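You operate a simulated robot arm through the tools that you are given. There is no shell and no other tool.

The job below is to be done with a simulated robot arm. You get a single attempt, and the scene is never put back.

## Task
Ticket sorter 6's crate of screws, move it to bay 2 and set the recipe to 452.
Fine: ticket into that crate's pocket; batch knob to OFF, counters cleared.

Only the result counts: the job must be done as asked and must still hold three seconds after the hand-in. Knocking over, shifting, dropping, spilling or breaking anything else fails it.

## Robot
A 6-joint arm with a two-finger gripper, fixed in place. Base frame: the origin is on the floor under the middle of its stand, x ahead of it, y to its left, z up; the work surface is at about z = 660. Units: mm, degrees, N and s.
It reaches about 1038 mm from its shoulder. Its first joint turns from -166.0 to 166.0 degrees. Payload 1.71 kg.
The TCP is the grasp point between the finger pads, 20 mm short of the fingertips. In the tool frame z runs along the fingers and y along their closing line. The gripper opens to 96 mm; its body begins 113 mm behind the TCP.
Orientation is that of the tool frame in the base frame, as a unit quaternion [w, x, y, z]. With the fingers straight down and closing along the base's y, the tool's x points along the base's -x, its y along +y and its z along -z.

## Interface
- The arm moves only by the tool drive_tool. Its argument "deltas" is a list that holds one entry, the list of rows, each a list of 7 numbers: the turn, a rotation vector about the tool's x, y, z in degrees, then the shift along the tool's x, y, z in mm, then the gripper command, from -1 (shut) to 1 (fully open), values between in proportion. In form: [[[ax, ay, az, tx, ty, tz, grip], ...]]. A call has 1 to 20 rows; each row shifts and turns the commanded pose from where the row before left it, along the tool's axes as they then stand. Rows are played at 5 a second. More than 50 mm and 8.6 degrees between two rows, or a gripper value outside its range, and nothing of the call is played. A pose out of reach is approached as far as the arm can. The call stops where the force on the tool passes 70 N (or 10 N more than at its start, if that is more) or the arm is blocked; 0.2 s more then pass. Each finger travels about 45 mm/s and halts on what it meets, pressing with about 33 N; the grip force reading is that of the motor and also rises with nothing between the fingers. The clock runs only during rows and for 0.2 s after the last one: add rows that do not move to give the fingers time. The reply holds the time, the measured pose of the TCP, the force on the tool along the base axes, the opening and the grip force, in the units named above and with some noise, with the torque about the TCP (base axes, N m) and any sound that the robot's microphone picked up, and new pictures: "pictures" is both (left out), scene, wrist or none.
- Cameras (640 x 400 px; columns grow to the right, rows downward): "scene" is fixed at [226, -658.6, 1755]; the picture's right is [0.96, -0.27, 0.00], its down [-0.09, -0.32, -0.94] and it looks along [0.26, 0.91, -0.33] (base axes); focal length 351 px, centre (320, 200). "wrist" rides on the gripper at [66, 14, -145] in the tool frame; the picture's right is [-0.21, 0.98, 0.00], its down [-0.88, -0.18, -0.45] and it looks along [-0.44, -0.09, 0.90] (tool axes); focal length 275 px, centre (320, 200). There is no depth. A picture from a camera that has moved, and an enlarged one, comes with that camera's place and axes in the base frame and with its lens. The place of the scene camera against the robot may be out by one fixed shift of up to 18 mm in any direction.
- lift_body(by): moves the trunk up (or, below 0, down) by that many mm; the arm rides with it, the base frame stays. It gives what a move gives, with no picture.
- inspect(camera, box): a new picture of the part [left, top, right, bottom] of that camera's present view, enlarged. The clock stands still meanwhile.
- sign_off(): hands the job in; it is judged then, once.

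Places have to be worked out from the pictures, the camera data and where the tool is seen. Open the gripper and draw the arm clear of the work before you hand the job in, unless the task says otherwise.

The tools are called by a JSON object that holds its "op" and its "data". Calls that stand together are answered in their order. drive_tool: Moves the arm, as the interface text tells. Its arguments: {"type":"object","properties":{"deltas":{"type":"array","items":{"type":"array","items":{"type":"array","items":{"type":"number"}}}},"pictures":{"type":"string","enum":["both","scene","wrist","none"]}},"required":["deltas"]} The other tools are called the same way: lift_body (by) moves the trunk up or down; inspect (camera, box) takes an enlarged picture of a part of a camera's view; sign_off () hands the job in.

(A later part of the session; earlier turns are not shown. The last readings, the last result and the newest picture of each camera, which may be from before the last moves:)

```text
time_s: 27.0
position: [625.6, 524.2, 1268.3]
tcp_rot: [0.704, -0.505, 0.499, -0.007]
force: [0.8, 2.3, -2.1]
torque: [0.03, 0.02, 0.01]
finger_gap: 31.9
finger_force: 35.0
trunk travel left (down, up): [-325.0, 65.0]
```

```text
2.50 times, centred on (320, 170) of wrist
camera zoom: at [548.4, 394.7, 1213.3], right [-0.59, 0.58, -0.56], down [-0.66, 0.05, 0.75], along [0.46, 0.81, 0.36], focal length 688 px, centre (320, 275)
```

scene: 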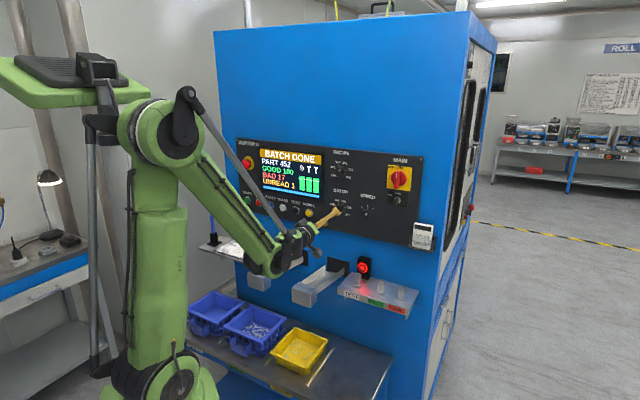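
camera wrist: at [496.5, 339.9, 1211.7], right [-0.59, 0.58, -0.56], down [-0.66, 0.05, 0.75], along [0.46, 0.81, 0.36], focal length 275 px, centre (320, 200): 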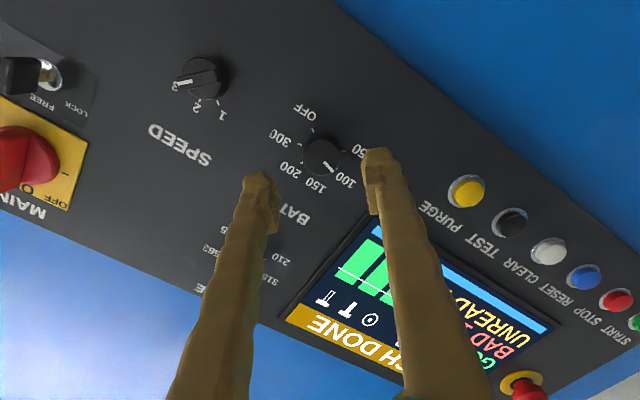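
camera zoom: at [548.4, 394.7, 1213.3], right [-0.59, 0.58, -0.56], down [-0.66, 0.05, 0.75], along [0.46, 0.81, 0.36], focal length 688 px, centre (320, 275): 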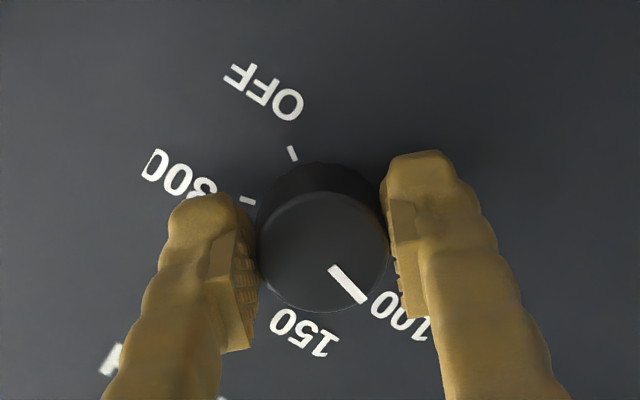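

Firm grip on the BATCH knob. Turn clockwise 90°.

{"op": "drive_tool", "data": {"deltas": [[[0, 0, 7.5, 0, 0, 0, -0.6], [0, 0, 7.5, 0, 0, 0, -0.6], [0, 0, 7.5, 0, 0, 0, -0.6], [0, 0, 7.5, 0, 0, 0, -0.6], [0, 0, 7.5, 0, 0, 0, -0.6], [0, 0, 7.5, 0, 0, 0, -0.6], [0, 0, 7.5, 0, 0, 0, -0.6], [0, 0, 7.5, 0, 0, 0, -0.6], [0, 0, 7.5, 0, 0, 0, -0.6], [0, 0, 7.5, 0, 0, 0, -0.6], [0, 0, 7.5, 0, 0, 0, -0.6], [0, 0, 7.5, 0, 0, 0, -0.6], [0, 0, 0, 0, 0, 0, -0.6]]]}}

{"op": "inspect", "data": {"camera": "wrist", "box": [220, 90, 420, 250]}}

```text
time_s: 29.8
position: [623.6, 526.1, 1268.3]
tcp_rot: [0.502, -0.005, 0.71, 0.494]
force: [-1.6, 23.6, 30.2]
torque: [0.16, -0.08, 0.23]
finger_gap: 31.5
finger_force: 33.9
trunk travel left (down, up): [-325.0, 65.0]
camera wrist: at [482.6, 462.7, 1232.6], right [-0.39, 0.4, 0.83], down [0.21, -0.84, 0.5], along [0.9, 0.37, 0.24], focal length 275 px, centre (320, 200)
```

scene: 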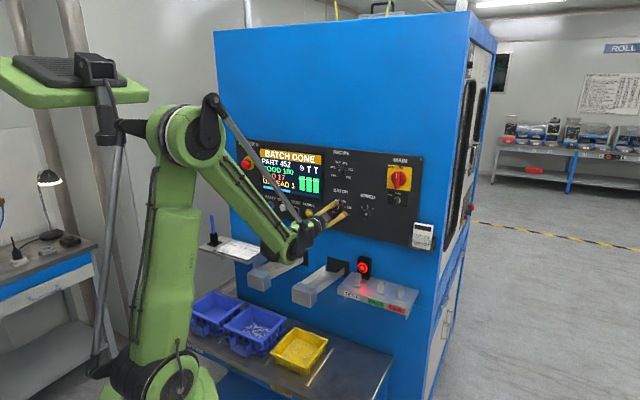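
wrist: 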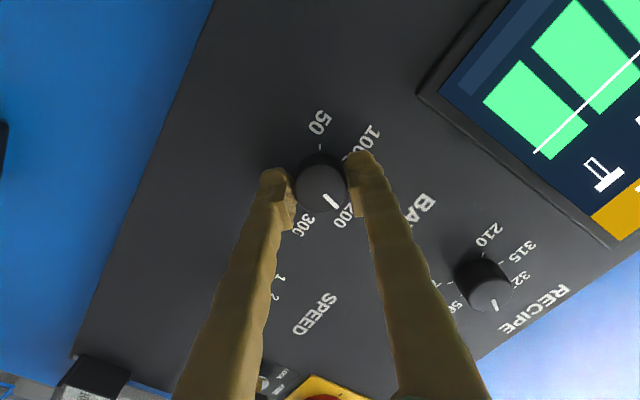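

```text
2.50 times, centred on (320, 170) of wrist
camera zoom: at [482.6, 462.7, 1232.6], right [-0.39, 0.4, 0.83], down [0.21, -0.84, 0.5], along [0.9, 0.37, 0.24], focal length 688 px, centre (320, 275)
```

zoom: 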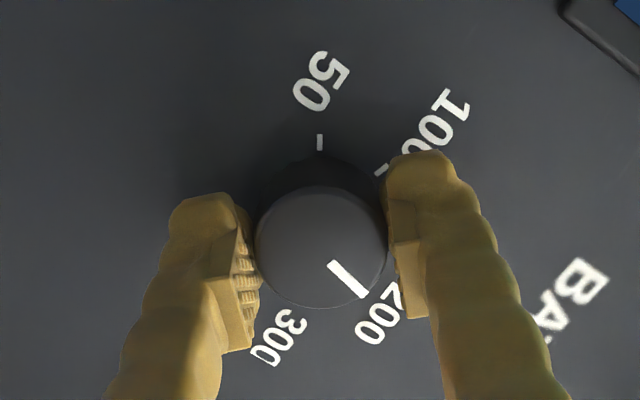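

Knob is at 200. Release, roll back 90° around the knob, and look before regripping.

{"op": "drive_tool", "data": {"deltas": [[[0, 0, 0, 0, 0, 0, -0.1], [0, 0, 0, 0, 0, 0, 0.1], [0, 0, 0, 0, 0, 0, 0.1], [0, 0, 0, 0, 0, -16, 0.1], [0, 0, -7.5, 0, 0, 0, 0.1], [0, 0, -7.5, 0, 0, 0, 0.1], [0, 0, -7.5, 0, 0, 0, 0.1], [0, 0, -7.5, 0, 0, 0, 0.1], [0, 0, -7.5, 0, 0, 0, 0.1], [0, 0, -7.5, 0, 0, 0, 0.1], [0, 0, -7.5, 0, 0, 0, 0.1], [0, 0, -7.5, 0, 0, 0, 0.1], [0, 0, -7.5, 0, 0, 0, 0.1], [0, 0, -7.5, 0, 0, 0, 0.1], [0, 0, -7.5, 0, 0, 0, 0.1], [0, 0, -7.5, 0, 0, 0, 0.1], [0, 0, 0, 0, 0, 0, 0.1]]], "pictures": "none"}}

{"op": "inspect", "data": {"camera": "wrist", "box": [220, 90, 420, 250]}}

```text
time_s: 33.4
position: [615.5, 513.1, 1266.3]
tcp_rot: [0.704, -0.505, 0.5, -0.006]
force: [-0.6, 0.7, -0.2]
torque: [0.01, -0.01, -0.03]
finger_gap: 52.9
finger_force: 0.0
trunk travel left (down, up): [-325.0, 65.0]
```

```text
2.50 times, centred on (320, 170) of wrist
camera zoom: at [539.3, 383.9, 1213.0], right [-0.59, 0.58, -0.56], down [-0.66, 0.05, 0.75], along [0.46, 0.81, 0.36], focal length 688 px, centre (320, 275)
```

zoom: 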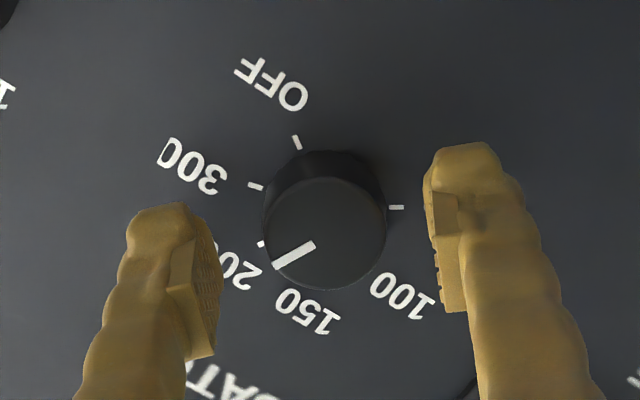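

Knob stays at 200. Advance 16 mm, regrip, and turn the remaining 90° to OFF.

{"op": "drive_tool", "data": {"deltas": [[[0, 0, 0, 0, 1.3, 8, 0.1], [0, 0, 0, 0, 0, 7, 0.1], [0, 0, 0, 0, 0, 0, 0.1], [0, 0, 0, 0, 0, 0, -0.3], [0, 0, 0, 0, 0, 0, -0.6], [0, 0, 0, 0, 0, 0, -0.6], [0, 0, 0, 0, 0, 0, -0.6]]], "pictures": "none"}}

{"op": "drive_tool", "data": {"deltas": [[[0, 0, 7.5, 0, 0, 0, -0.6], [0, 0, 7.5, 0, 0, 0, -0.6], [0, 0, 7.5, 0, 0, 0, -0.6], [0, 0, 7.5, 0, 0, 0, -0.6], [0, 0, 7.5, 0, 0, 0, -0.6], [0, 0, 7.5, 0, 0, 0, -0.6], [0, 0, 7.5, 0, 0, 0, -0.6], [0, 0, 7.5, 0, 0, 0, -0.6], [0, 0, 7.5, 0, 0, 0, -0.6], [0, 0, 7.5, 0, 0, 0, -0.6], [0, 0, 7.5, 0, 0, 0, -0.6], [0, 0, 7.5, 0, 0, 0, -0.6], [0, 0, 0, 0, 0, 0, -0.6]]]}}

{"op": "inspect", "data": {"camera": "wrist", "box": [220, 90, 420, 250]}}

```text
time_s: 35.0
position: [626.9, 523.7, 1265.0]
tcp_rot: [0.704, -0.504, 0.5, -0.005]
force: [14.3, -1.9, 16.1]
torque: [0.08, 0.0, -0.33]
finger_gap: 31.7
finger_force: 35.7
trunk travel left (down, up): [-325.0, 65.0]
```

```text
time_s: 37.8
position: [624.5, 526.8, 1268.9]
tcp_rot: [0.502, -0.005, 0.71, 0.494]
force: [-18.4, 17.9, -13.3]
torque: [-0.13, 0.14, 0.34]
finger_gap: 31.6
finger_force: 35.1
trunk travel left (down, up): [-325.0, 65.0]
camera wrist: at [481.8, 463.5, 1231.6], right [-0.39, 0.4, 0.83], down [0.21, -0.84, 0.5], along [0.9, 0.37, 0.24], focal length 275 px, centre (320, 200)
```

scene: 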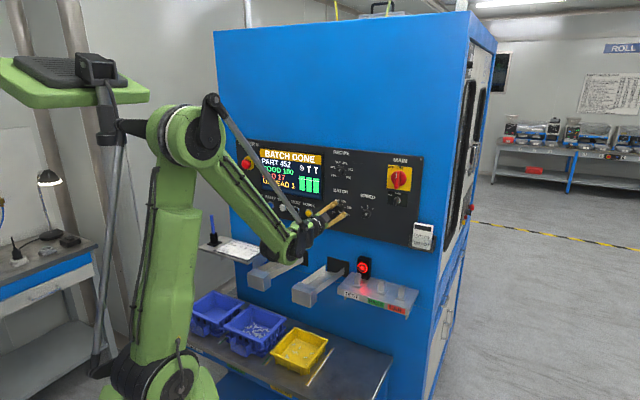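
wrist: 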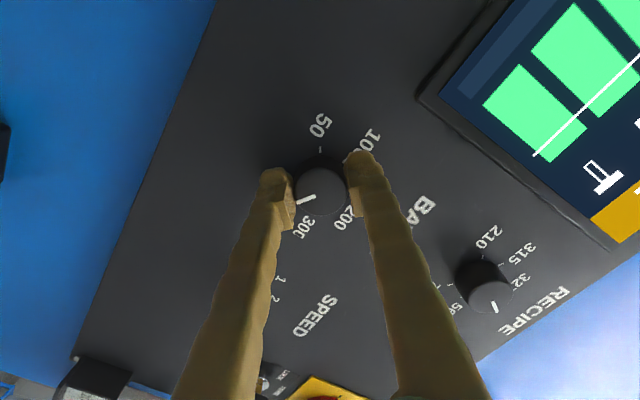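

```text
2.50 times, centred on (320, 170) of wrist
camera zoom: at [481.8, 463.5, 1231.6], right [-0.39, 0.4, 0.83], down [0.21, -0.84, 0.5], along [0.9, 0.37, 0.24], focal length 688 px, centre (320, 275)
```

zoom: 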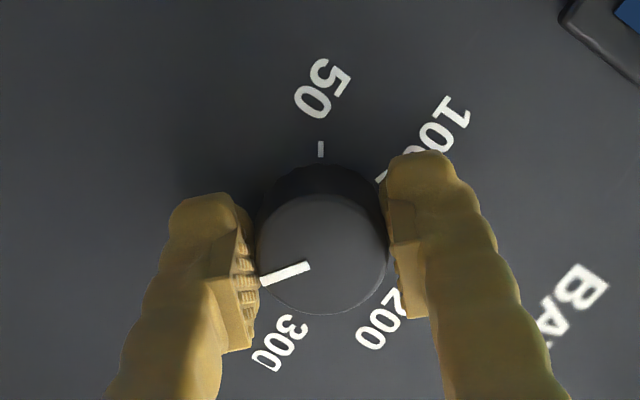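

Release and back off to verify the BATCH pointer.

{"op": "drive_tool", "data": {"deltas": [[[0, 0, 0, 0, 0, 0, -0.1], [0, 0, 0, 0, 0, 0, 0.1], [0, 0, 0, 0, 0, 0, 0.1], [0, 0, 0, 0, 0, -16, 0.1], [0, 0, 0, 0, 0, -20, 0.1], [0, 0, 0, 0, 0, -20, 0.1], [0, 0, 0, 0, 0, 0, 0.1]]]}}

{"op": "inspect", "data": {"camera": "wrist", "box": [220, 70, 420, 230]}}

{"op": "inspect", "data": {"camera": "scene", "box": [230, 135, 430, 260]}}

```text
time_s: 39.4
position: [586.1, 484.9, 1267.0]
tcp_rot: [0.502, -0.004, 0.71, 0.494]
force: [-1.2, -0.2, -0.8]
torque: [0.01, 0.04, 0.01]
finger_gap: 53.0
finger_force: 0.1
trunk travel left (down, up): [-325.0, 65.0]
camera wrist: at [443.7, 422.1, 1230.8], right [-0.39, 0.4, 0.83], down [0.21, -0.84, 0.5], along [0.9, 0.37, 0.24], focal length 275 px, centre (320, 200)
```

scene: 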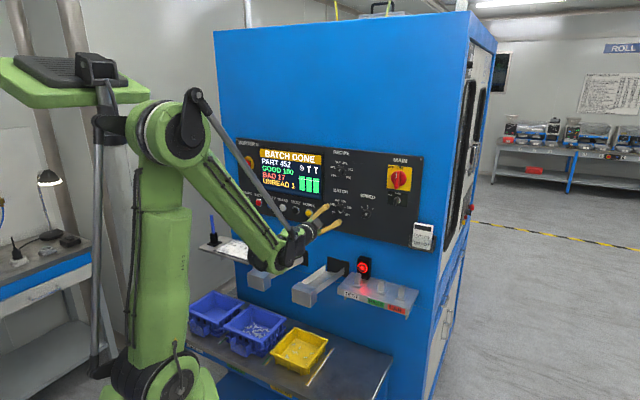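
wrist: 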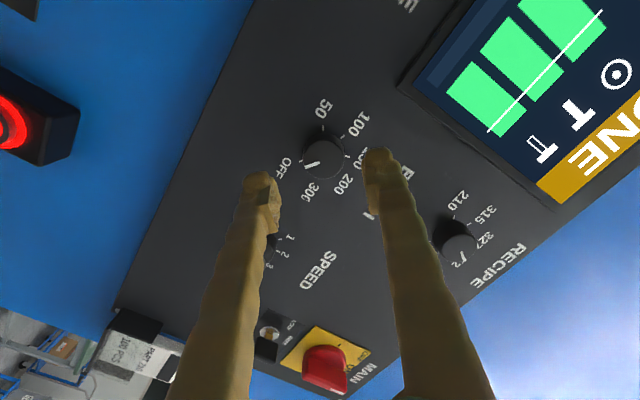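

```text
2.50 times, centred on (320, 150) of wrist
camera zoom: at [443.7, 422.1, 1230.8], right [-0.39, 0.4, 0.83], down [0.21, -0.84, 0.5], along [0.9, 0.37, 0.24], focal length 688 px, centre (320, 325)
```

zoom: 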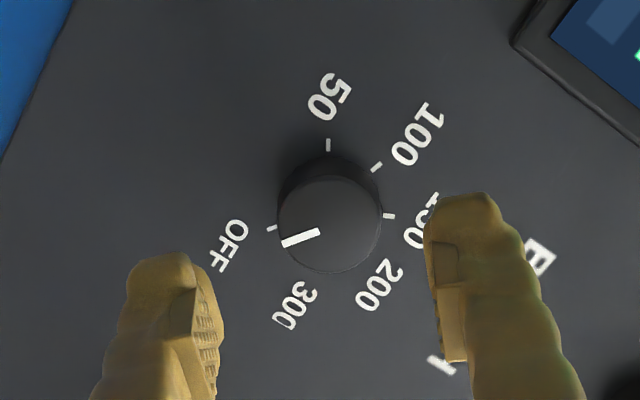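

```text
3.20 times, centred on (330, 198) of scene
camera zoom: at [226.0, -658.6, 1755.0], right [0.96, -0.27, 0.0], down [-0.09, -0.32, -0.94], along [0.26, 0.91, -0.33], focal length 1124 px, centre (288, 208)
```

zoom: 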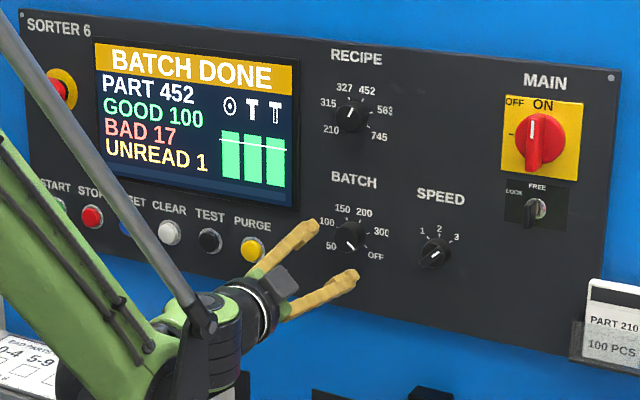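

BATCH points at OFF. Next the CLEAR button: from two views I estimate it at e≈-194, z≈1220. I'll roll to the nominal orientation, close the fingers and move in front of it at a safe distance.

{"op": "drive_tool", "data": {"deltas": [[[0, 0, -7.5, 0, 0, -5, 0.1], [0, 0, -7.5, 0, 0, -5, 0.1], [0, 0, -7.5, 0, 0, -5, -1], [0, 0, -7.5, 0, 0, -5, -1], [0, 0, -7.5, 0, 0, -5, -1], [0, 0, -7.5, 0, 0, -5, -1], [0, 0, 0, 6.7, 38, 0, -1], [0, 0, 0, 6.7, 38, 0, -1], [0, 0, 0, 6.7, 38, 0, -1], [0, 0, 0, 6.7, 38, 0, -1], [0, 0, 0, 6.7, 38, 0, -1], [0, 0, 0, 6.7, 38, 0, -1], [0, 0, 0, 6.7, 38, 0, -1], [0, 0, 0, 0, 0, 0, -1], [0, 0, 0, 0, 0, 0, -1]]]}}

{"op": "inspect", "data": {"camera": "wrist", "box": [220, 50, 420, 210]}}

```text
time_s: 42.6
position: [375.8, 652.7, 1213.4]
tcp_rot: [0.654, -0.276, 0.653, 0.265]
force: [-0.3, 0.4, 0.6]
torque: [0.0, 0.02, 0.0]
finger_gap: 0.0
finger_force: 29.3
trunk travel left (down, up): [-325.0, 65.0]
camera wrist: at [264.0, 558.7, 1149.5], right [-0.69, 0.7, 0.19], down [-0.19, -0.43, 0.88], along [0.7, 0.57, 0.43], focal length 275 px, centre (320, 200)
```

scene: 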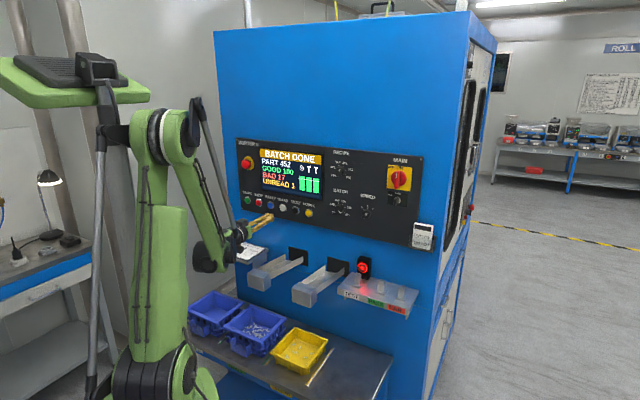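
wrist: 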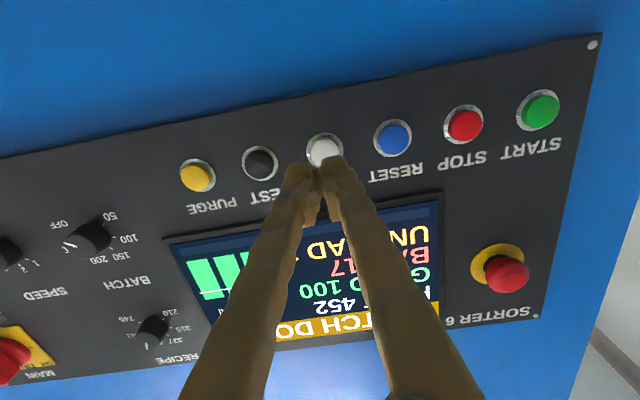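

```text
2.50 times, centred on (320, 130) of wrist
camera zoom: at [264.0, 558.7, 1149.5], right [-0.69, 0.7, 0.19], down [-0.19, -0.43, 0.88], along [0.7, 0.57, 0.43], focal length 688 px, centre (320, 375)
```

zoom: 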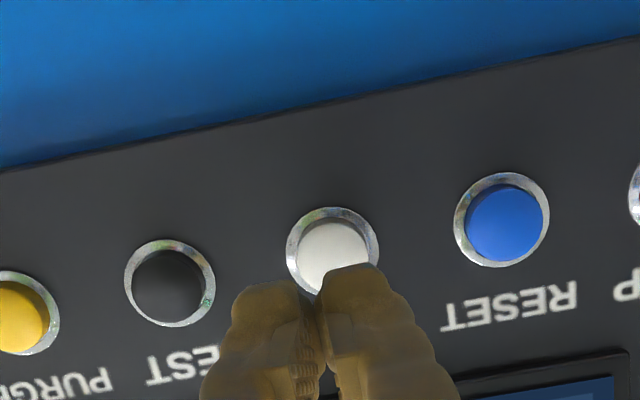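

CLEAR is the white button straight ahead, a few mm left and up. I correct and advance to ~20 mm before it.

{"op": "drive_tool", "data": {"deltas": [[[0, 0, 0, -4.3, 3.9, 20, -1], [0, 0, 0, 0, 0, 20, -1], [0, 0, 0, 0, 0, 15, -1], [0, 0, 0, 0, 0, 0, -1], [0, 0, 0, 0, 0, 0, -1]]], "pictures": "none"}}

{"op": "inspect", "data": {"camera": "wrist", "box": [220, 80, 420, 240]}}

```text
time_s: 43.8
position: [414.6, 695.1, 1223.3]
tcp_rot: [0.655, -0.274, 0.653, 0.263]
force: [0.0, -0.5, 0.7]
torque: [-0.03, 0.0, 0.0]
finger_gap: 0.1
finger_force: 29.0
trunk travel left (down, up): [-325.0, 65.0]
```

```text
2.50 times, centred on (320, 160) of wrist
camera zoom: at [301.3, 600.5, 1157.5], right [-0.69, 0.7, 0.19], down [-0.19, -0.43, 0.88], along [0.7, 0.57, 0.43], focal length 688 px, centre (320, 300)
```

zoom: 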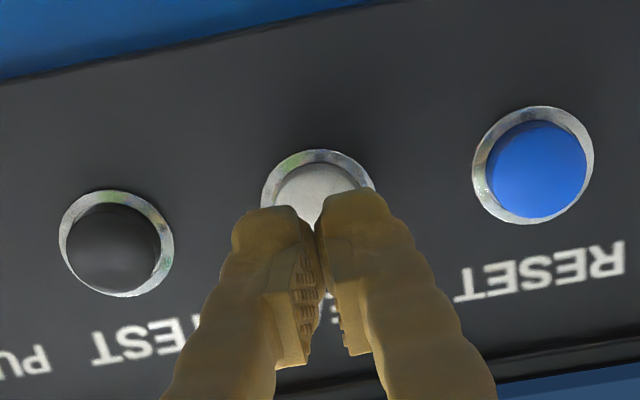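

{"op": "drive_tool", "data": {"deltas": [[[0, 0, 0, 3.5, 0, 6, -1], [0, 0, 0, 0, 0, 6, -1], [0, 0, 0, 0, 0, 0, -1]]], "pictures": "none"}}

{"op": "inspect", "data": {"camera": "wrist", "box": [220, 80, 420, 240]}}

```text
time_s: 44.6
position: [420.8, 702.9, 1218.8]
tcp_rot: [0.654, -0.274, 0.653, 0.266]
force: [0.1, 0.4, -0.5]
torque: [0.01, -0.02, -0.03]
finger_gap: 0.1
finger_force: 29.5
trunk travel left (down, up): [-325.0, 65.0]
```

```text
2.50 times, centred on (320, 160) of wrist
camera zoom: at [309.5, 608.9, 1153.7], right [-0.69, 0.7, 0.19], down [-0.19, -0.43, 0.88], along [0.7, 0.57, 0.43], focal length 688 px, centre (320, 300)
```

zoom: 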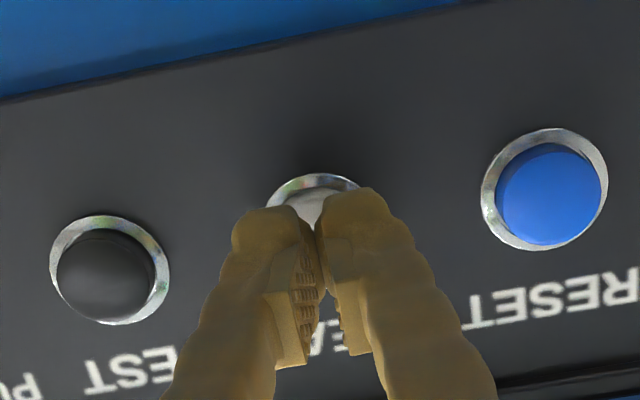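

Aligned on CLEAR. Press forward in small steps.

{"op": "drive_tool", "data": {"deltas": [[[0, 0, 0, 0, 1.9, 4, -1], [0, 0, 0, 0, 0, 4, -1], [0, 0, 0, 0, 0, 3, -1], [0, 0, 0, 0, 0, 0, -1]]], "pictures": "scene"}}

{"op": "inspect", "data": {"camera": "scene", "box": [230, 135, 430, 260]}}

```text
time_s: 45.6
position: [428.8, 711.9, 1217.8]
tcp_rot: [0.654, -0.274, 0.653, 0.264]
force: [0.4, 0.2, 0.7]
torque: [0.06, -0.01, -0.02]
finger_gap: 0.0
finger_force: 29.5
trunk travel left (down, up): [-325.0, 65.0]
```

scene: 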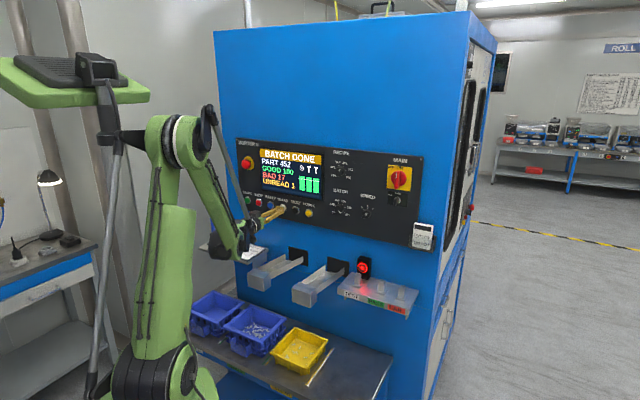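

```text
3.20 times, centred on (330, 198) of scene
camera zoom: at [226.0, -658.6, 1755.0], right [0.96, -0.27, 0.0], down [-0.09, -0.32, -0.94], along [0.26, 0.91, -0.33], focal length 1124 px, centre (288, 208)
```

zoom: 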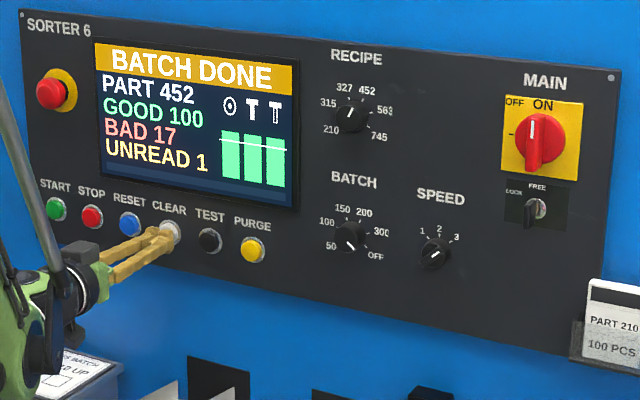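

No contact yet (tips ≈ n 827). Continue forward 3 mm at a time.

{"op": "drive_tool", "data": {"deltas": [[[0, 0, 0, 0, 0, 3, -1], [0, 0, 0, 0, 0, 3, -1], [0, 0, 0, 0, 0, 0, -1]]], "pictures": "none"}}

{"op": "inspect", "data": {"camera": "scene", "box": [230, 135, 330, 235]}}

```text
time_s: 46.4
position: [433.9, 715.2, 1220.1]
tcp_rot: [0.654, -0.275, 0.653, 0.265]
force: [-2.5, -1.4, -0.7]
torque: [-0.01, 0.01, 0.02]
finger_gap: 6.0
finger_force: 29.1
trunk travel left (down, up): [-325.0, 65.0]
heard: click
```

```text
4.00 times, centred on (280, 185) of scene
camera zoom: at [226.0, -658.6, 1755.0], right [0.96, -0.27, 0.0], down [-0.09, -0.32, -0.94], along [0.26, 0.91, -0.33], focal length 1404 px, centre (480, 260)
```

zoom: 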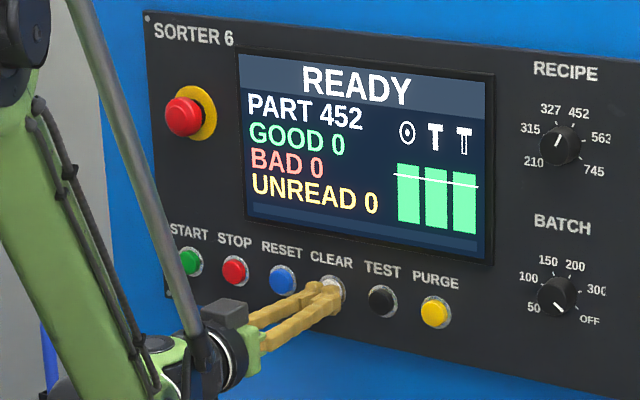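

CLEAR clicked and the display shows READY with all counters at 0. Now I retreat and lower the tool, tilting 45° down, to view the bench, bay labels and the crate.

{"op": "drive_tool", "data": {"deltas": [[[0, 0, 0, 0, 0, -42, -1], [0, 0, 0, 0, -20, -42, -1], [0, 0, 0, 0, -20, -42, -1], [0, 0, 0, 0, -20, -42, -1], [0, 0, 0, 0, -20, -42, 1], [0, 0, 0, 0, -20, -42, 1], [0, 5, 0, 36, -10, -12, 1], [0, 5, 0, 36.9, -10, -8.8, 1], [0, 5, 0, 37.5, -10, -5.6, 1], [0, 5, 0, 37.9, -10, -2.3, 1], [0, 5, 0, 37.9, -10, 1.0, 1], [0, 5, 0, 37.7, -10, 4.3, 1], [0, 5, 0, 37.2, -10, 7.6, 1], [0, 5, 0, 36.4, -10, 10.8, 1], [0, 5, 0, 35.3, -10, 13.9, 1], [0, 0, 0, 0, 0, 0, 1], [0, 0, 0, 0, 0, 0, 1]]]}}

```text
time_s: 50.0
position: [300.0, 354.9, 1026.4]
tcp_rot: [0.359, -0.352, 0.854, 0.135]
force: [0.6, 0.0, -0.3]
torque: [-0.04, 0.02, 0.0]
finger_gap: 96.0
finger_force: 0.0
out of reach, approached as far as the arm can: row 8, 9, 10, 11, 12, 13, 14, 15
trunk travel left (down, up): [-325.0, 65.0]
camera wrist: at [183.8, 261.3, 1081.6], right [-0.58, 0.8, 0.12], down [0.33, 0.1, 0.94], along [0.74, 0.59, -0.32], focal length 275 px, centre (320, 200)
```

scene: 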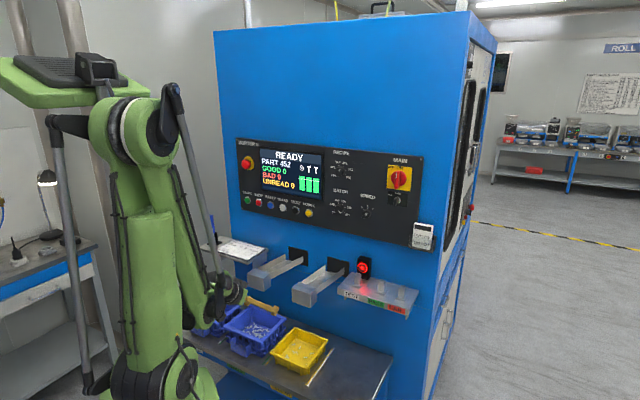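
wrist: 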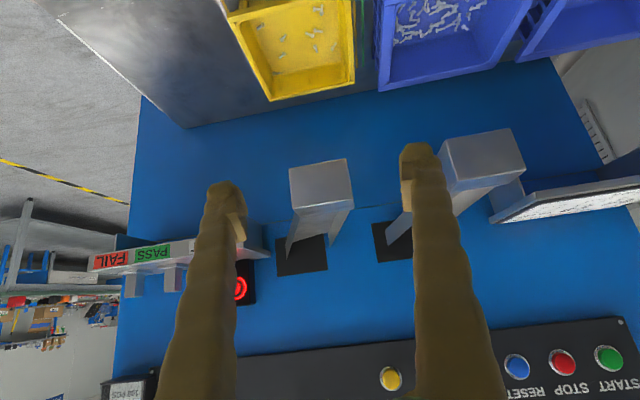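

The arm can't fold further with the trunk this high; I'm at z≈1026, clear of everything. I'll lower the trunk 220 mm for bench work.

{"op": "lift_body", "data": {"by": -220}}

{"op": "drive_tool", "data": {"deltas": [[[0, 0, 0, 0, 0, 0, 1]]]}}

```text
time_s: 52.3
position: [299.7, 355.2, 806.1]
tcp_rot: [0.36, -0.352, 0.853, 0.135]
force: [0.1, -0.1, -0.4]
torque: [0.01, 0.03, 0.01]
finger_gap: 96.1
finger_force: 0.0
trunk travel left (down, up): [-105.0, 285.0]
```

```text
time_s: 52.7
position: [299.3, 355.6, 806.5]
tcp_rot: [0.36, -0.352, 0.854, 0.134]
force: [-0.1, 0.4, 0.2]
torque: [-0.02, -0.03, 0.0]
finger_gap: 95.9
finger_force: 0.0
trunk travel left (down, up): [-105.0, 285.0]
camera wrist: at [183.3, 261.6, 861.6], right [-0.58, 0.8, 0.12], down [0.33, 0.1, 0.94], along [0.74, 0.59, -0.32], focal length 275 px, centre (320, 200)
```

scene: 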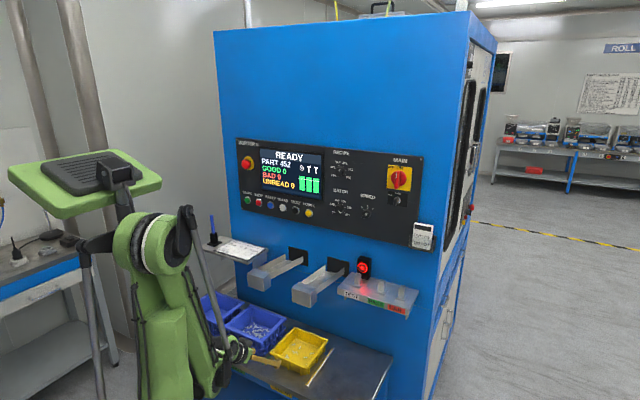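
wrist: 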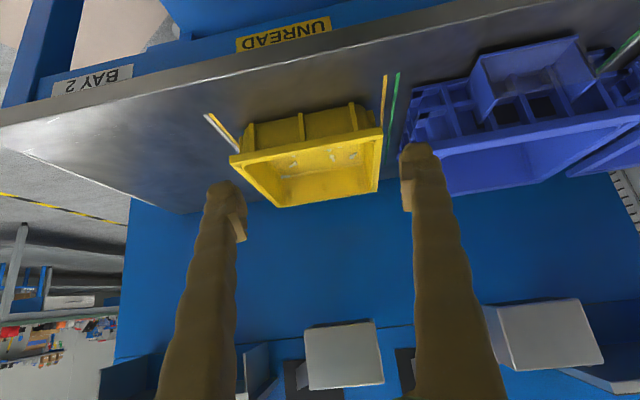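

BAY 2's label is confirmed on the right end of the bench. I zoom on the crate's pocket and the gaps beside the crate.

{"op": "inspect", "data": {"camera": "wrist", "box": [380, 0, 640, 220]}}

{"op": "inspect", "data": {"camera": "wrist", "box": [0, 0, 420, 240]}}

{"op": "inspect", "data": {"camera": "scene", "box": [180, 270, 400, 400]}}

```text
1.82 times, centred on (510, 110) of wrist
camera zoom: at [183.3, 261.6, 861.6], right [-0.58, 0.8, 0.12], down [0.33, 0.1, 0.94], along [0.74, 0.59, -0.32], focal length 500 px, centre (-26, 364)
```

zoom: 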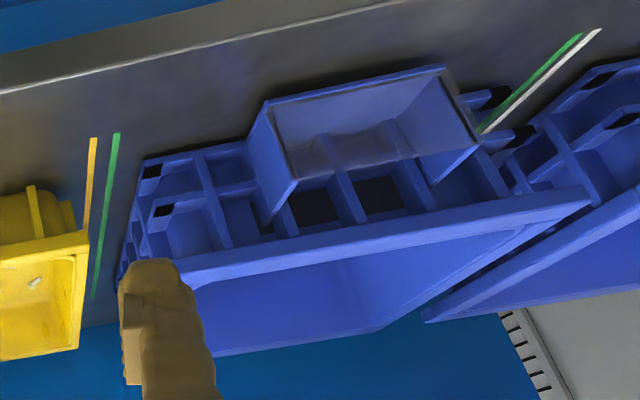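

```text
1.52 times, centred on (210, 120) of wrist
camera zoom: at [183.3, 261.6, 861.6], right [-0.58, 0.8, 0.12], down [0.33, 0.1, 0.94], along [0.74, 0.59, -0.32], focal length 420 px, centre (488, 322)
```

zoom: 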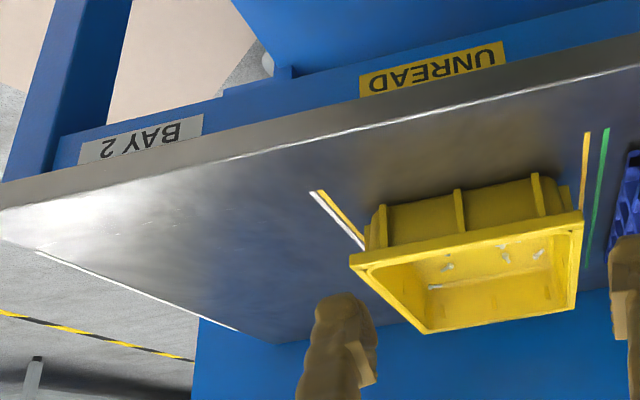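

```text
2.91 times, centred on (290, 335) of scene
camera zoom: at [226.0, -658.6, 1755.0], right [0.96, -0.27, 0.0], down [-0.09, -0.32, -0.94], along [0.26, 0.91, -0.33], focal length 1021 px, centre (407, -193)
```

zoom: 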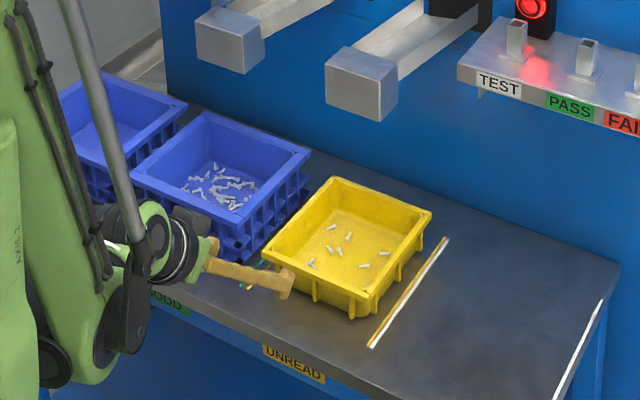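

I want a top view of the crate and its pocket: move the tool vertical above the area just in front of the crate.

{"op": "drive_tool", "data": {"deltas": [[[0, 5, 0, -8.8, 21.7, -5.9, 1], [0, 5, 0, -8.2, 21.7, -6.7, 1], [0, 5, 0, -7.6, 21.7, -7.4, 1], [0, 5, 0, -6.9, 21.7, -8.0, 1], [0, 5, 0, -6.2, 21.7, -8.6, 1], [0, 5, 0, -5.4, 21.7, -9.1, 1], [0, 5, 0, -4.6, 21.7, -9.5, 1], [0, 5, 0, -3.8, 21.7, -9.9, 1], [0, 5, 0, -2.9, 21.7, -10.2, 1], [0, 0, 0, 0, 0, 0, 1], [0, 0, 0, 0, 0, 0, 1]]]}}

{"op": "inspect", "data": {"camera": "wrist", "box": [160, 100, 480, 300]}}

```text
time_s: 55.3
position: [140.0, 495.6, 888.0]
tcp_rot: [0.128, -0.331, 0.932, -0.076]
force: [-0.3, -0.1, 0.4]
torque: [0.02, 0.0, 0.0]
finger_gap: 95.9
finger_force: 0.1
out of reach, approached as far as the arm can: row 3, 4, 5, 6, 7, 8, 9
trunk travel left (down, up): [-105.0, 285.0]
stopped in row 11: the arm was blocked; the commanded pose is now the measured one
camera wrist: at [40.7, 473.7, 1011.8], right [-0.43, 0.88, -0.18], down [0.64, 0.44, 0.63], along [0.64, 0.16, -0.75], focal length 275 px, centre (320, 200)
```

scene: 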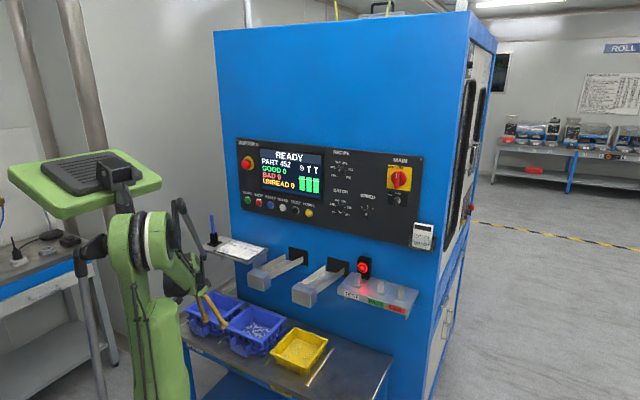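
wrist: 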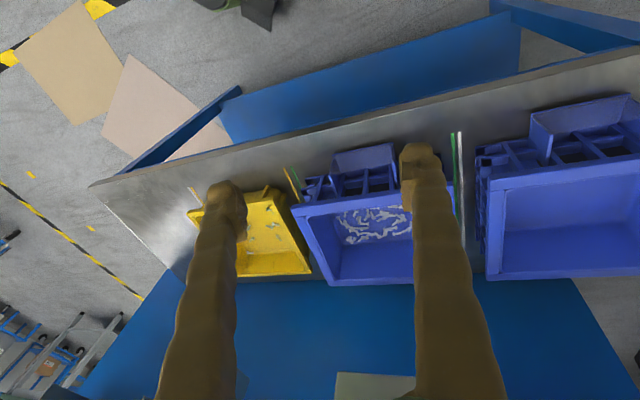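

```text
2.00 times, centred on (320, 200) of wrist
camera zoom: at [40.7, 473.7, 1011.8], right [-0.43, 0.88, -0.18], down [0.64, 0.44, 0.63], along [0.64, 0.16, -0.75], focal length 551 px, centre (320, 200)
```

zoom: 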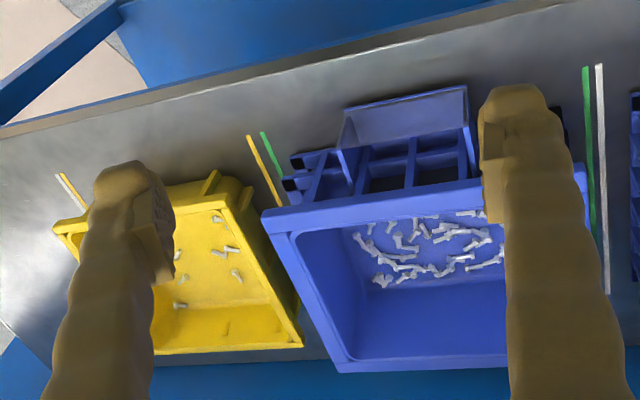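

The arm reached a joint limit on the way to a fully vertical tool here. I'll look at the arm's configuration in the scene view to plan a better approach.

{"op": "inspect", "data": {"camera": "scene", "box": [0, 140, 340, 400]}}

```text
1.54 times, centred on (170, 270) of scene
camera zoom: at [226.0, -658.6, 1755.0], right [0.96, -0.27, 0.0], down [-0.09, -0.32, -0.94], along [0.26, 0.91, -0.33], focal length 540 px, centre (551, 92)
```

zoom: 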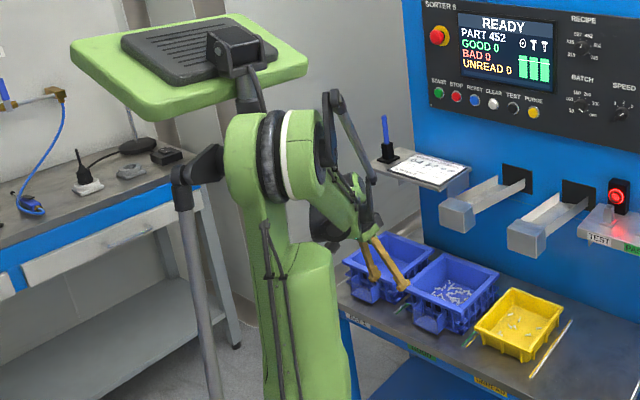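

The crate, pocket and gaps are visible. I'll first straighten the tool to a clean 30° forward tilt (closing axis along the bench) while rising, then move toward the gap between the screws crate and the yellow crate.

{"op": "drive_tool", "data": {"deltas": [[[-3.7, -4.9, -0.53, -5.2, -1.8, -13.8, 1], [-3.7, -4.9, -0.53, -5.2, -1.8, -13.8, 1], [-3.7, -4.9, -0.53, -5.2, -1.8, -13.8, 1], [-3.7, -4.9, -0.53, -5.2, -1.8, -13.8, 1], [0, 0, 0, 0, 0, 0, 1], [0, 0, 0, 0, 0, 0, 1]]], "pictures": "none"}}

```text
time_s: 56.9
position: [161.7, 512.3, 955.9]
tcp_rot: [0.249, -0.34, 0.902, 0.09]
force: [0.5, -0.1, 0.5]
torque: [0.0, 0.02, -0.03]
finger_gap: 96.2
finger_force: 0.0
trunk travel left (down, up): [-105.0, 285.0]
stopped in row 6: the arm was blocked; the commanded pose is now the measured one
```

{"op": "drive_tool", "data": {"deltas": [[[-1.0, 0, -1.6, -15.5, -18, 16.4, 1], [-0.9, 0, -1.6, -15.5, -18, 16.4, 1], [0, 0, 0, -15.5, -18, 16.4, 1], [0, 0, 0, -15.5, -18, 16.4, 1], [0, 0, 0, -15.5, -18, 16.4, 1], [0, 0, 0, -15.5, -18, 16.4, 1], [0, 0, 0, 0, 0, 0, 1], [0, 0, 0, 0, 0, 0, 1]]]}}

{"op": "inspect", "data": {"camera": "wrist", "box": [160, 0, 480, 200]}}

```text
time_s: 58.7
position: [283.5, 544.2, 918.6]
tcp_rot: [0.257, -0.382, 0.883, 0.091]
force: [-0.4, -0.2, 0.7]
torque: [0.01, 0.0, 0.0]
finger_gap: 95.9
finger_force: 0.0
out of reach, approached as far as the arm can: row 4, 5, 6
trunk travel left (down, up): [-105.0, 285.0]
camera wrist: at [180.9, 460.2, 1007.8], right [-0.59, 0.81, 0.07], down [0.47, 0.26, 0.84], along [0.66, 0.53, -0.53], focal length 275 px, centre (320, 200)
```

scene: 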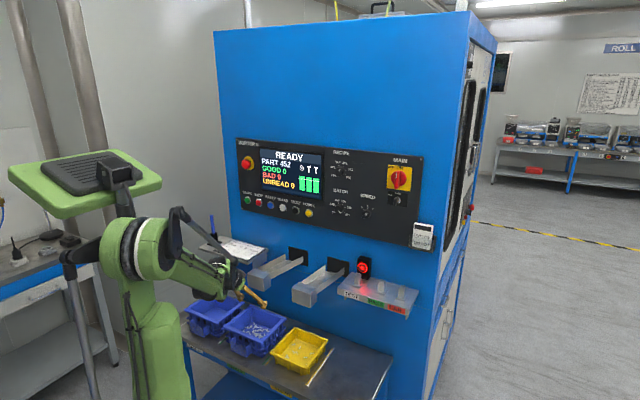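
wrist: 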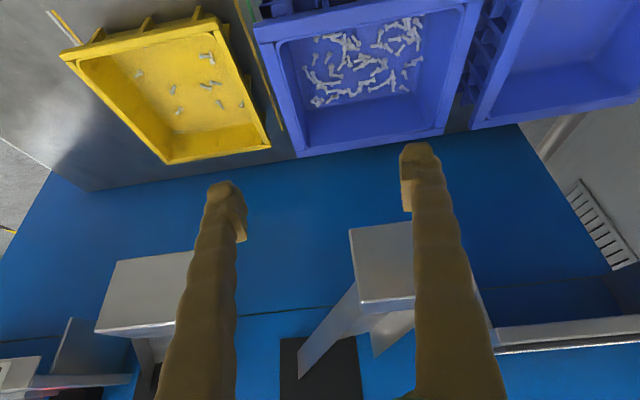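

```text
2.00 times, centred on (320, 100) of wrist
camera zoom: at [180.9, 460.2, 1007.8], right [-0.59, 0.81, 0.07], down [0.47, 0.26, 0.84], along [0.66, 0.53, -0.53], focal length 551 px, centre (320, 400)
```

zoom: 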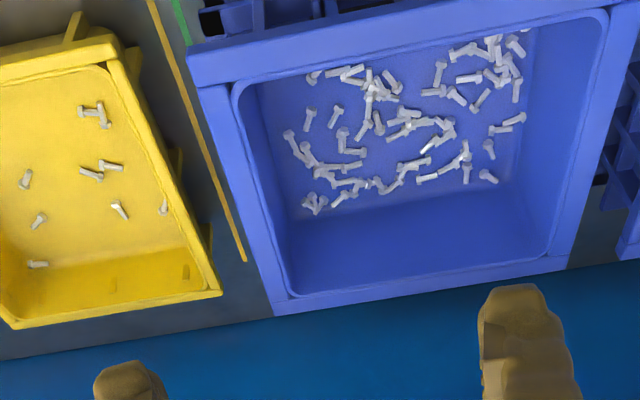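

The arm is near a wrist singularity with this tilt. Lowering the trunk fully and using a steeper tool should help; I'm well above the crates (tips ≈ z 900), so lowering 100 mm is safe.

{"op": "lift_body", "data": {"by": -100}}

{"op": "drive_tool", "data": {"deltas": [[[0, 4, 0, -4, 0, -12, 1], [0, 4, 0, -4, 0, -12, 1], [0, 4, 0, -4, 0, -12, 1], [0, 4, 0, -4, 0, -12, 1], [0, 0, 0, 0, 0, 0, 1], [0, 0, 0, 0, 0, 0, 1]]]}}

```text
time_s: 60.1
position: [284.3, 544.2, 820.1]
tcp_rot: [0.257, -0.382, 0.883, 0.091]
force: [-0.5, 0.7, -0.7]
torque: [0.0, -0.01, 0.02]
finger_gap: 95.8
finger_force: 0.1
trunk travel left (down, up): [-5.0, 385.0]
```

```text
time_s: 61.5
position: [240.7, 551.4, 867.2]
tcp_rot: [0.177, -0.38, 0.908, 0.004]
force: [0.0, 0.2, -1.1]
torque: [-0.01, 0.02, -0.02]
finger_gap: 96.0
finger_force: 0.1
out of reach, approached as far as the arm can: row 1, 2, 3, 4
trunk travel left (down, up): [-5.0, 385.0]
camera wrist: at [142.4, 494.5, 980.4], right [-0.54, 0.84, -0.06], down [0.56, 0.41, 0.72], along [0.63, 0.36, -0.69], focal length 275 px, centre (320, 200)
```

scene: 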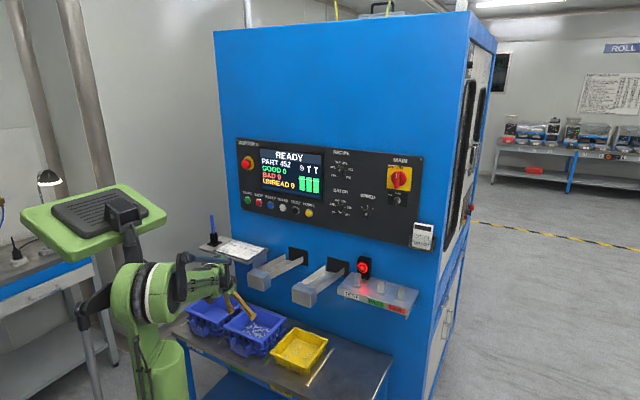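
wrist: 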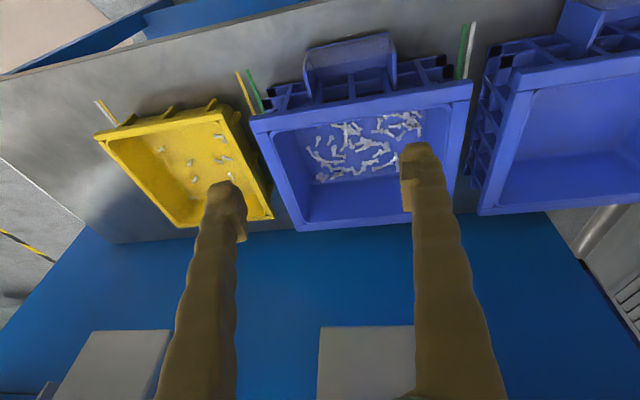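

{"op": "inspect", "data": {"camera": "scene", "box": [60, 220, 300, 400]}}

```text
2.22 times, centred on (180, 310) of scene
camera zoom: at [226.0, -658.6, 1755.0], right [0.96, -0.27, 0.0], down [-0.09, -0.32, -0.94], along [0.26, 0.91, -0.33], focal length 780 px, centre (631, -44)
```

zoom: 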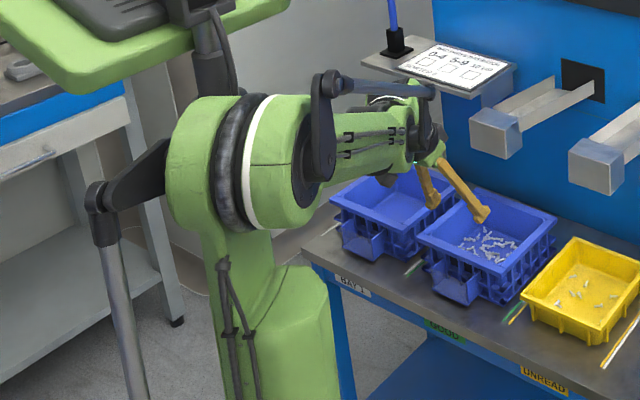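

I suspect the wrist is on the wrong side of a singular alignment (tool in line with forearm). I'll go back to the in-plane, horizontal-tool posture at e≈60, then retrace my first (reachable) reorientation in reverse to get the tool pointing down properly.

{"op": "drive_tool", "data": {"deltas": [[[-1.67, -6.48, 0.8, -5.6, -27.5, -8.7, 1], [-1.67, -6.48, 0.8, -5.6, -27.5, -8.7, 1], [-1.67, -6.48, 0.8, -5.6, -27.5, -8.7, 1], [-1.67, -6.48, 0.8, -5.6, -27.5, -8.7, 1], [0, 0, 0, -5.6, -27.5, -8.7, 1], [0, 0, 0, -5.6, -27.5, -8.7, 1], [0, 0, 0, -5.6, -27.5, -8.7, 1], [0, 0, 0, -5.6, -27.5, -8.7, 1], [0, 0, 0, 0, 0, 0, 1], [0, 0, 0, 0, 0, 0, 1]]]}}

```text
time_s: 63.7
position: [340.4, 421.0, 960.8]
tcp_rot: [0.361, -0.348, 0.854, 0.136]
force: [-0.5, -0.3, -0.4]
torque: [0.01, -0.01, 0.01]
finger_gap: 96.0
finger_force: 0.1
out of reach, approached as far as the arm can: row 6, 7, 8
trunk travel left (down, up): [-5.0, 385.0]
camera wrist: at [223.1, 328.2, 1014.7], right [-0.58, 0.81, 0.13], down [0.33, 0.09, 0.94], along [0.75, 0.58, -0.32], focal length 275 px, centre (320, 200)
```

scene: 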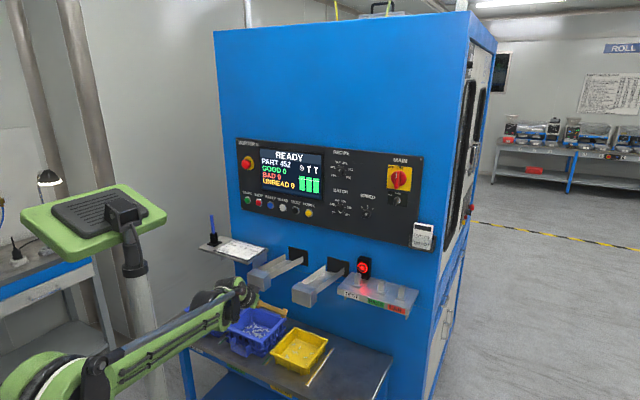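
wrist: 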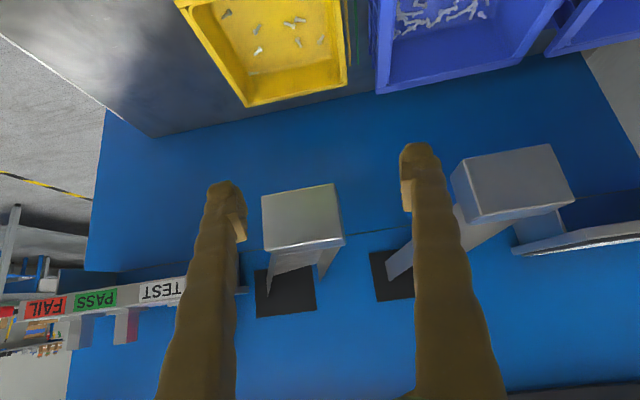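

{"op": "inspect", "data": {"camera": "scene", "box": [0, 240, 300, 400]}}

```text
2.13 times, centred on (150, 320) of scene
camera zoom: at [226.0, -658.6, 1755.0], right [0.96, -0.27, 0.0], down [-0.09, -0.32, -0.94], along [0.26, 0.91, -0.33], focal length 749 px, centre (683, -56)
```

zoom: 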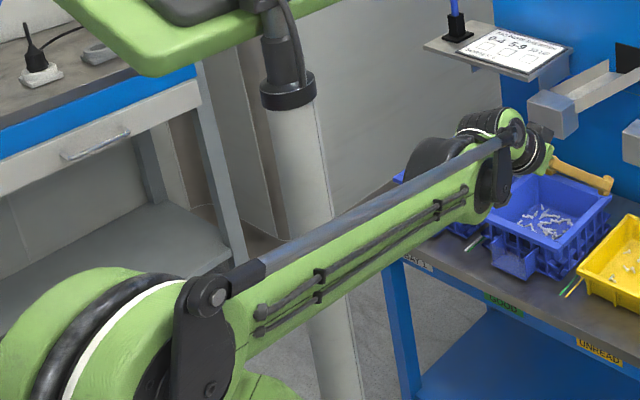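

Posture now is clear: the wrist bends upward relative to the forearm. I'll return to a horizontal tool at about n=592, e=60, z=1040 (the equivalent of my earlier good posture), then retrace.

{"op": "drive_tool", "data": {"deltas": [[[0, -7.5, 0, -15.7, -19.5, -3.0, 1], [0, -7.5, 0, -16, -19.5, -0.9, 1], [0, -7.5, 0, -15.9, -19.5, 1.2, 1], [0, -7.5, 0, -15.6, -19.5, 3.2, 1], [0, -7.5, 0, -15.1, -19.5, 5.3, 1], [0, -7.5, 0, -14.3, -19.5, 7.2, 1], [0, 0, 0, 0, 0, 0, 1], [0, 0, 0, 0, 0, 0, 1]]], "pictures": "scene"}}

```text
time_s: 65.5
position: [443.6, 385.4, 1042.0]
tcp_rot: [0.646, -0.275, 0.673, 0.233]
force: [-0.7, -0.3, -0.2]
torque: [0.01, -0.04, -0.02]
finger_gap: 96.1
finger_force: 0.1
out of reach, approached as far as the arm can: row 1, 4, 5, 6
trunk travel left (down, up): [-5.0, 385.0]
```

scene: 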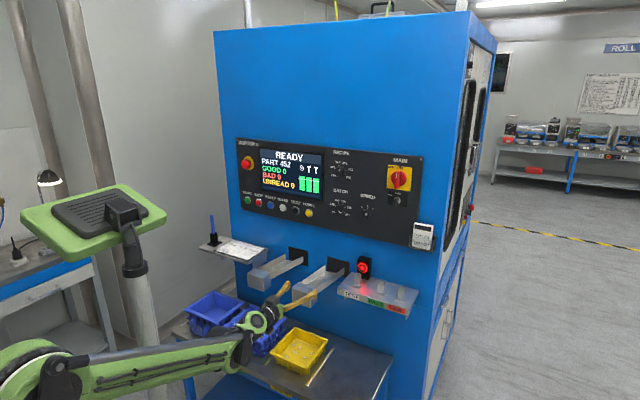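

I'm in the horizontal posture. Now I retrace: raise while rotating the tool to point straight down, staying in the arm's plane.

{"op": "drive_tool", "data": {"deltas": [[[0, 8.18, 0, -26.2, 6, -5, 1], [0, 8.18, 0, -25.2, 6, -8.7, 1], [0, 8.18, 0, -23.7, 6, -12.2, 1], [0, 8.18, 0, -21.8, 6, -15.4, 1], [0, 8.18, 0, -19.3, 6, -18.4, 1], [0, 8.18, 0, -16.5, 6, -20.9, 1], [0, 8.18, 0, -13.4, 6, -23.1, 1], [0, 8.18, 0, -9.9, 6, -24.7, 1], [0, 8.18, 0, -6.3, 6, -25.9, 1], [0, 8.18, 0, -2.6, 6, -26.5, 1], [0, 8.18, 0, 1.2, 6, -26.6, 1], [0, 0, 0, 0, 0, 0, 1], [0, 0, 0, 0, 0, 0, 1]]], "pictures": "scene"}}

```text
time_s: 68.3
position: [277.9, 468.3, 1325.3]
tcp_rot: [0.083, -0.332, 0.932, -0.117]
force: [-0.5, 0.1, -0.5]
torque: [-0.02, 0.03, -0.03]
finger_gap: 95.7
finger_force: 0.1
out of reach, approached as far as the arm can: row 5, 6, 7, 8, 9, 10, 11
trunk travel left (down, up): [-5.0, 385.0]
```

scene: 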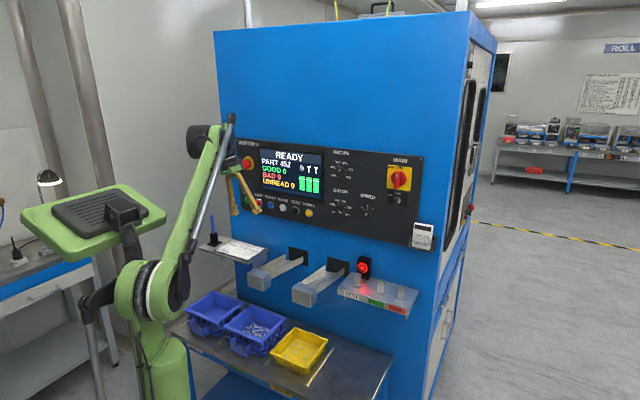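

The end pose shows the tool tilted ~16° sideways, as if one wrist joint is at its limit. I'm in free space here, so I'll probe: a small pure rotation about tool x to straighten it.

{"op": "drive_tool", "data": {"deltas": [[[-4, 0, 0, 0, 0, 0, 1], [-4, 0, 0, 0, 0, 0, 1], [0, 0, 0, 0, 0, 0, 1]]]}}

```text
time_s: 69.1
position: [279.5, 467.6, 1325.1]
tcp_rot: [0.106, -0.337, 0.931, -0.091]
force: [-0.1, 0.1, 0.4]
torque: [0.01, 0.01, 0.01]
finger_gap: 95.9
finger_force: 0.1
out of reach, approached as far as the arm can: row 1, 2
trunk travel left (down, up): [-5.0, 385.0]
camera wrist: at [184.3, 449.9, 1451.9], right [-0.44, 0.87, -0.21], down [0.66, 0.47, 0.59], along [0.61, 0.12, -0.78], focal length 275 px, centre (320, 200)
```

scene: 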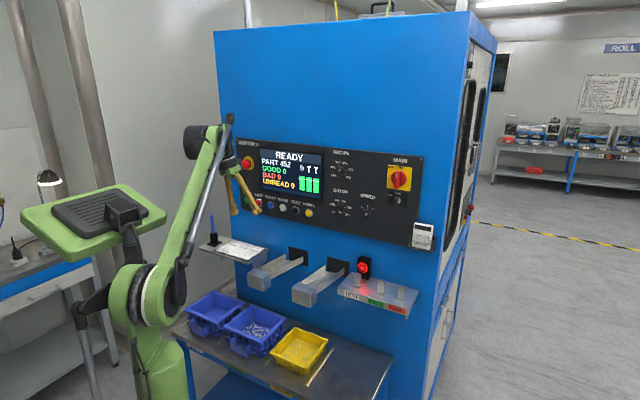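
wrist: 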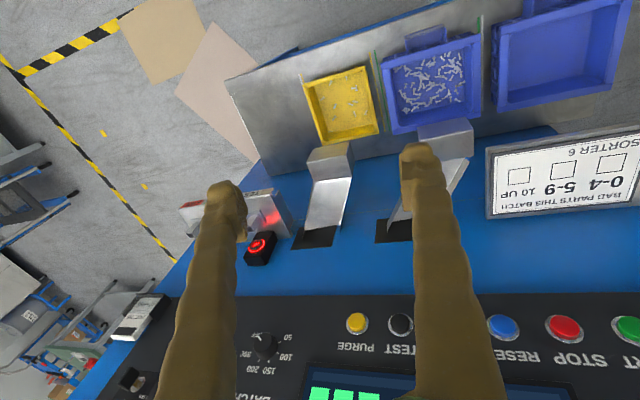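

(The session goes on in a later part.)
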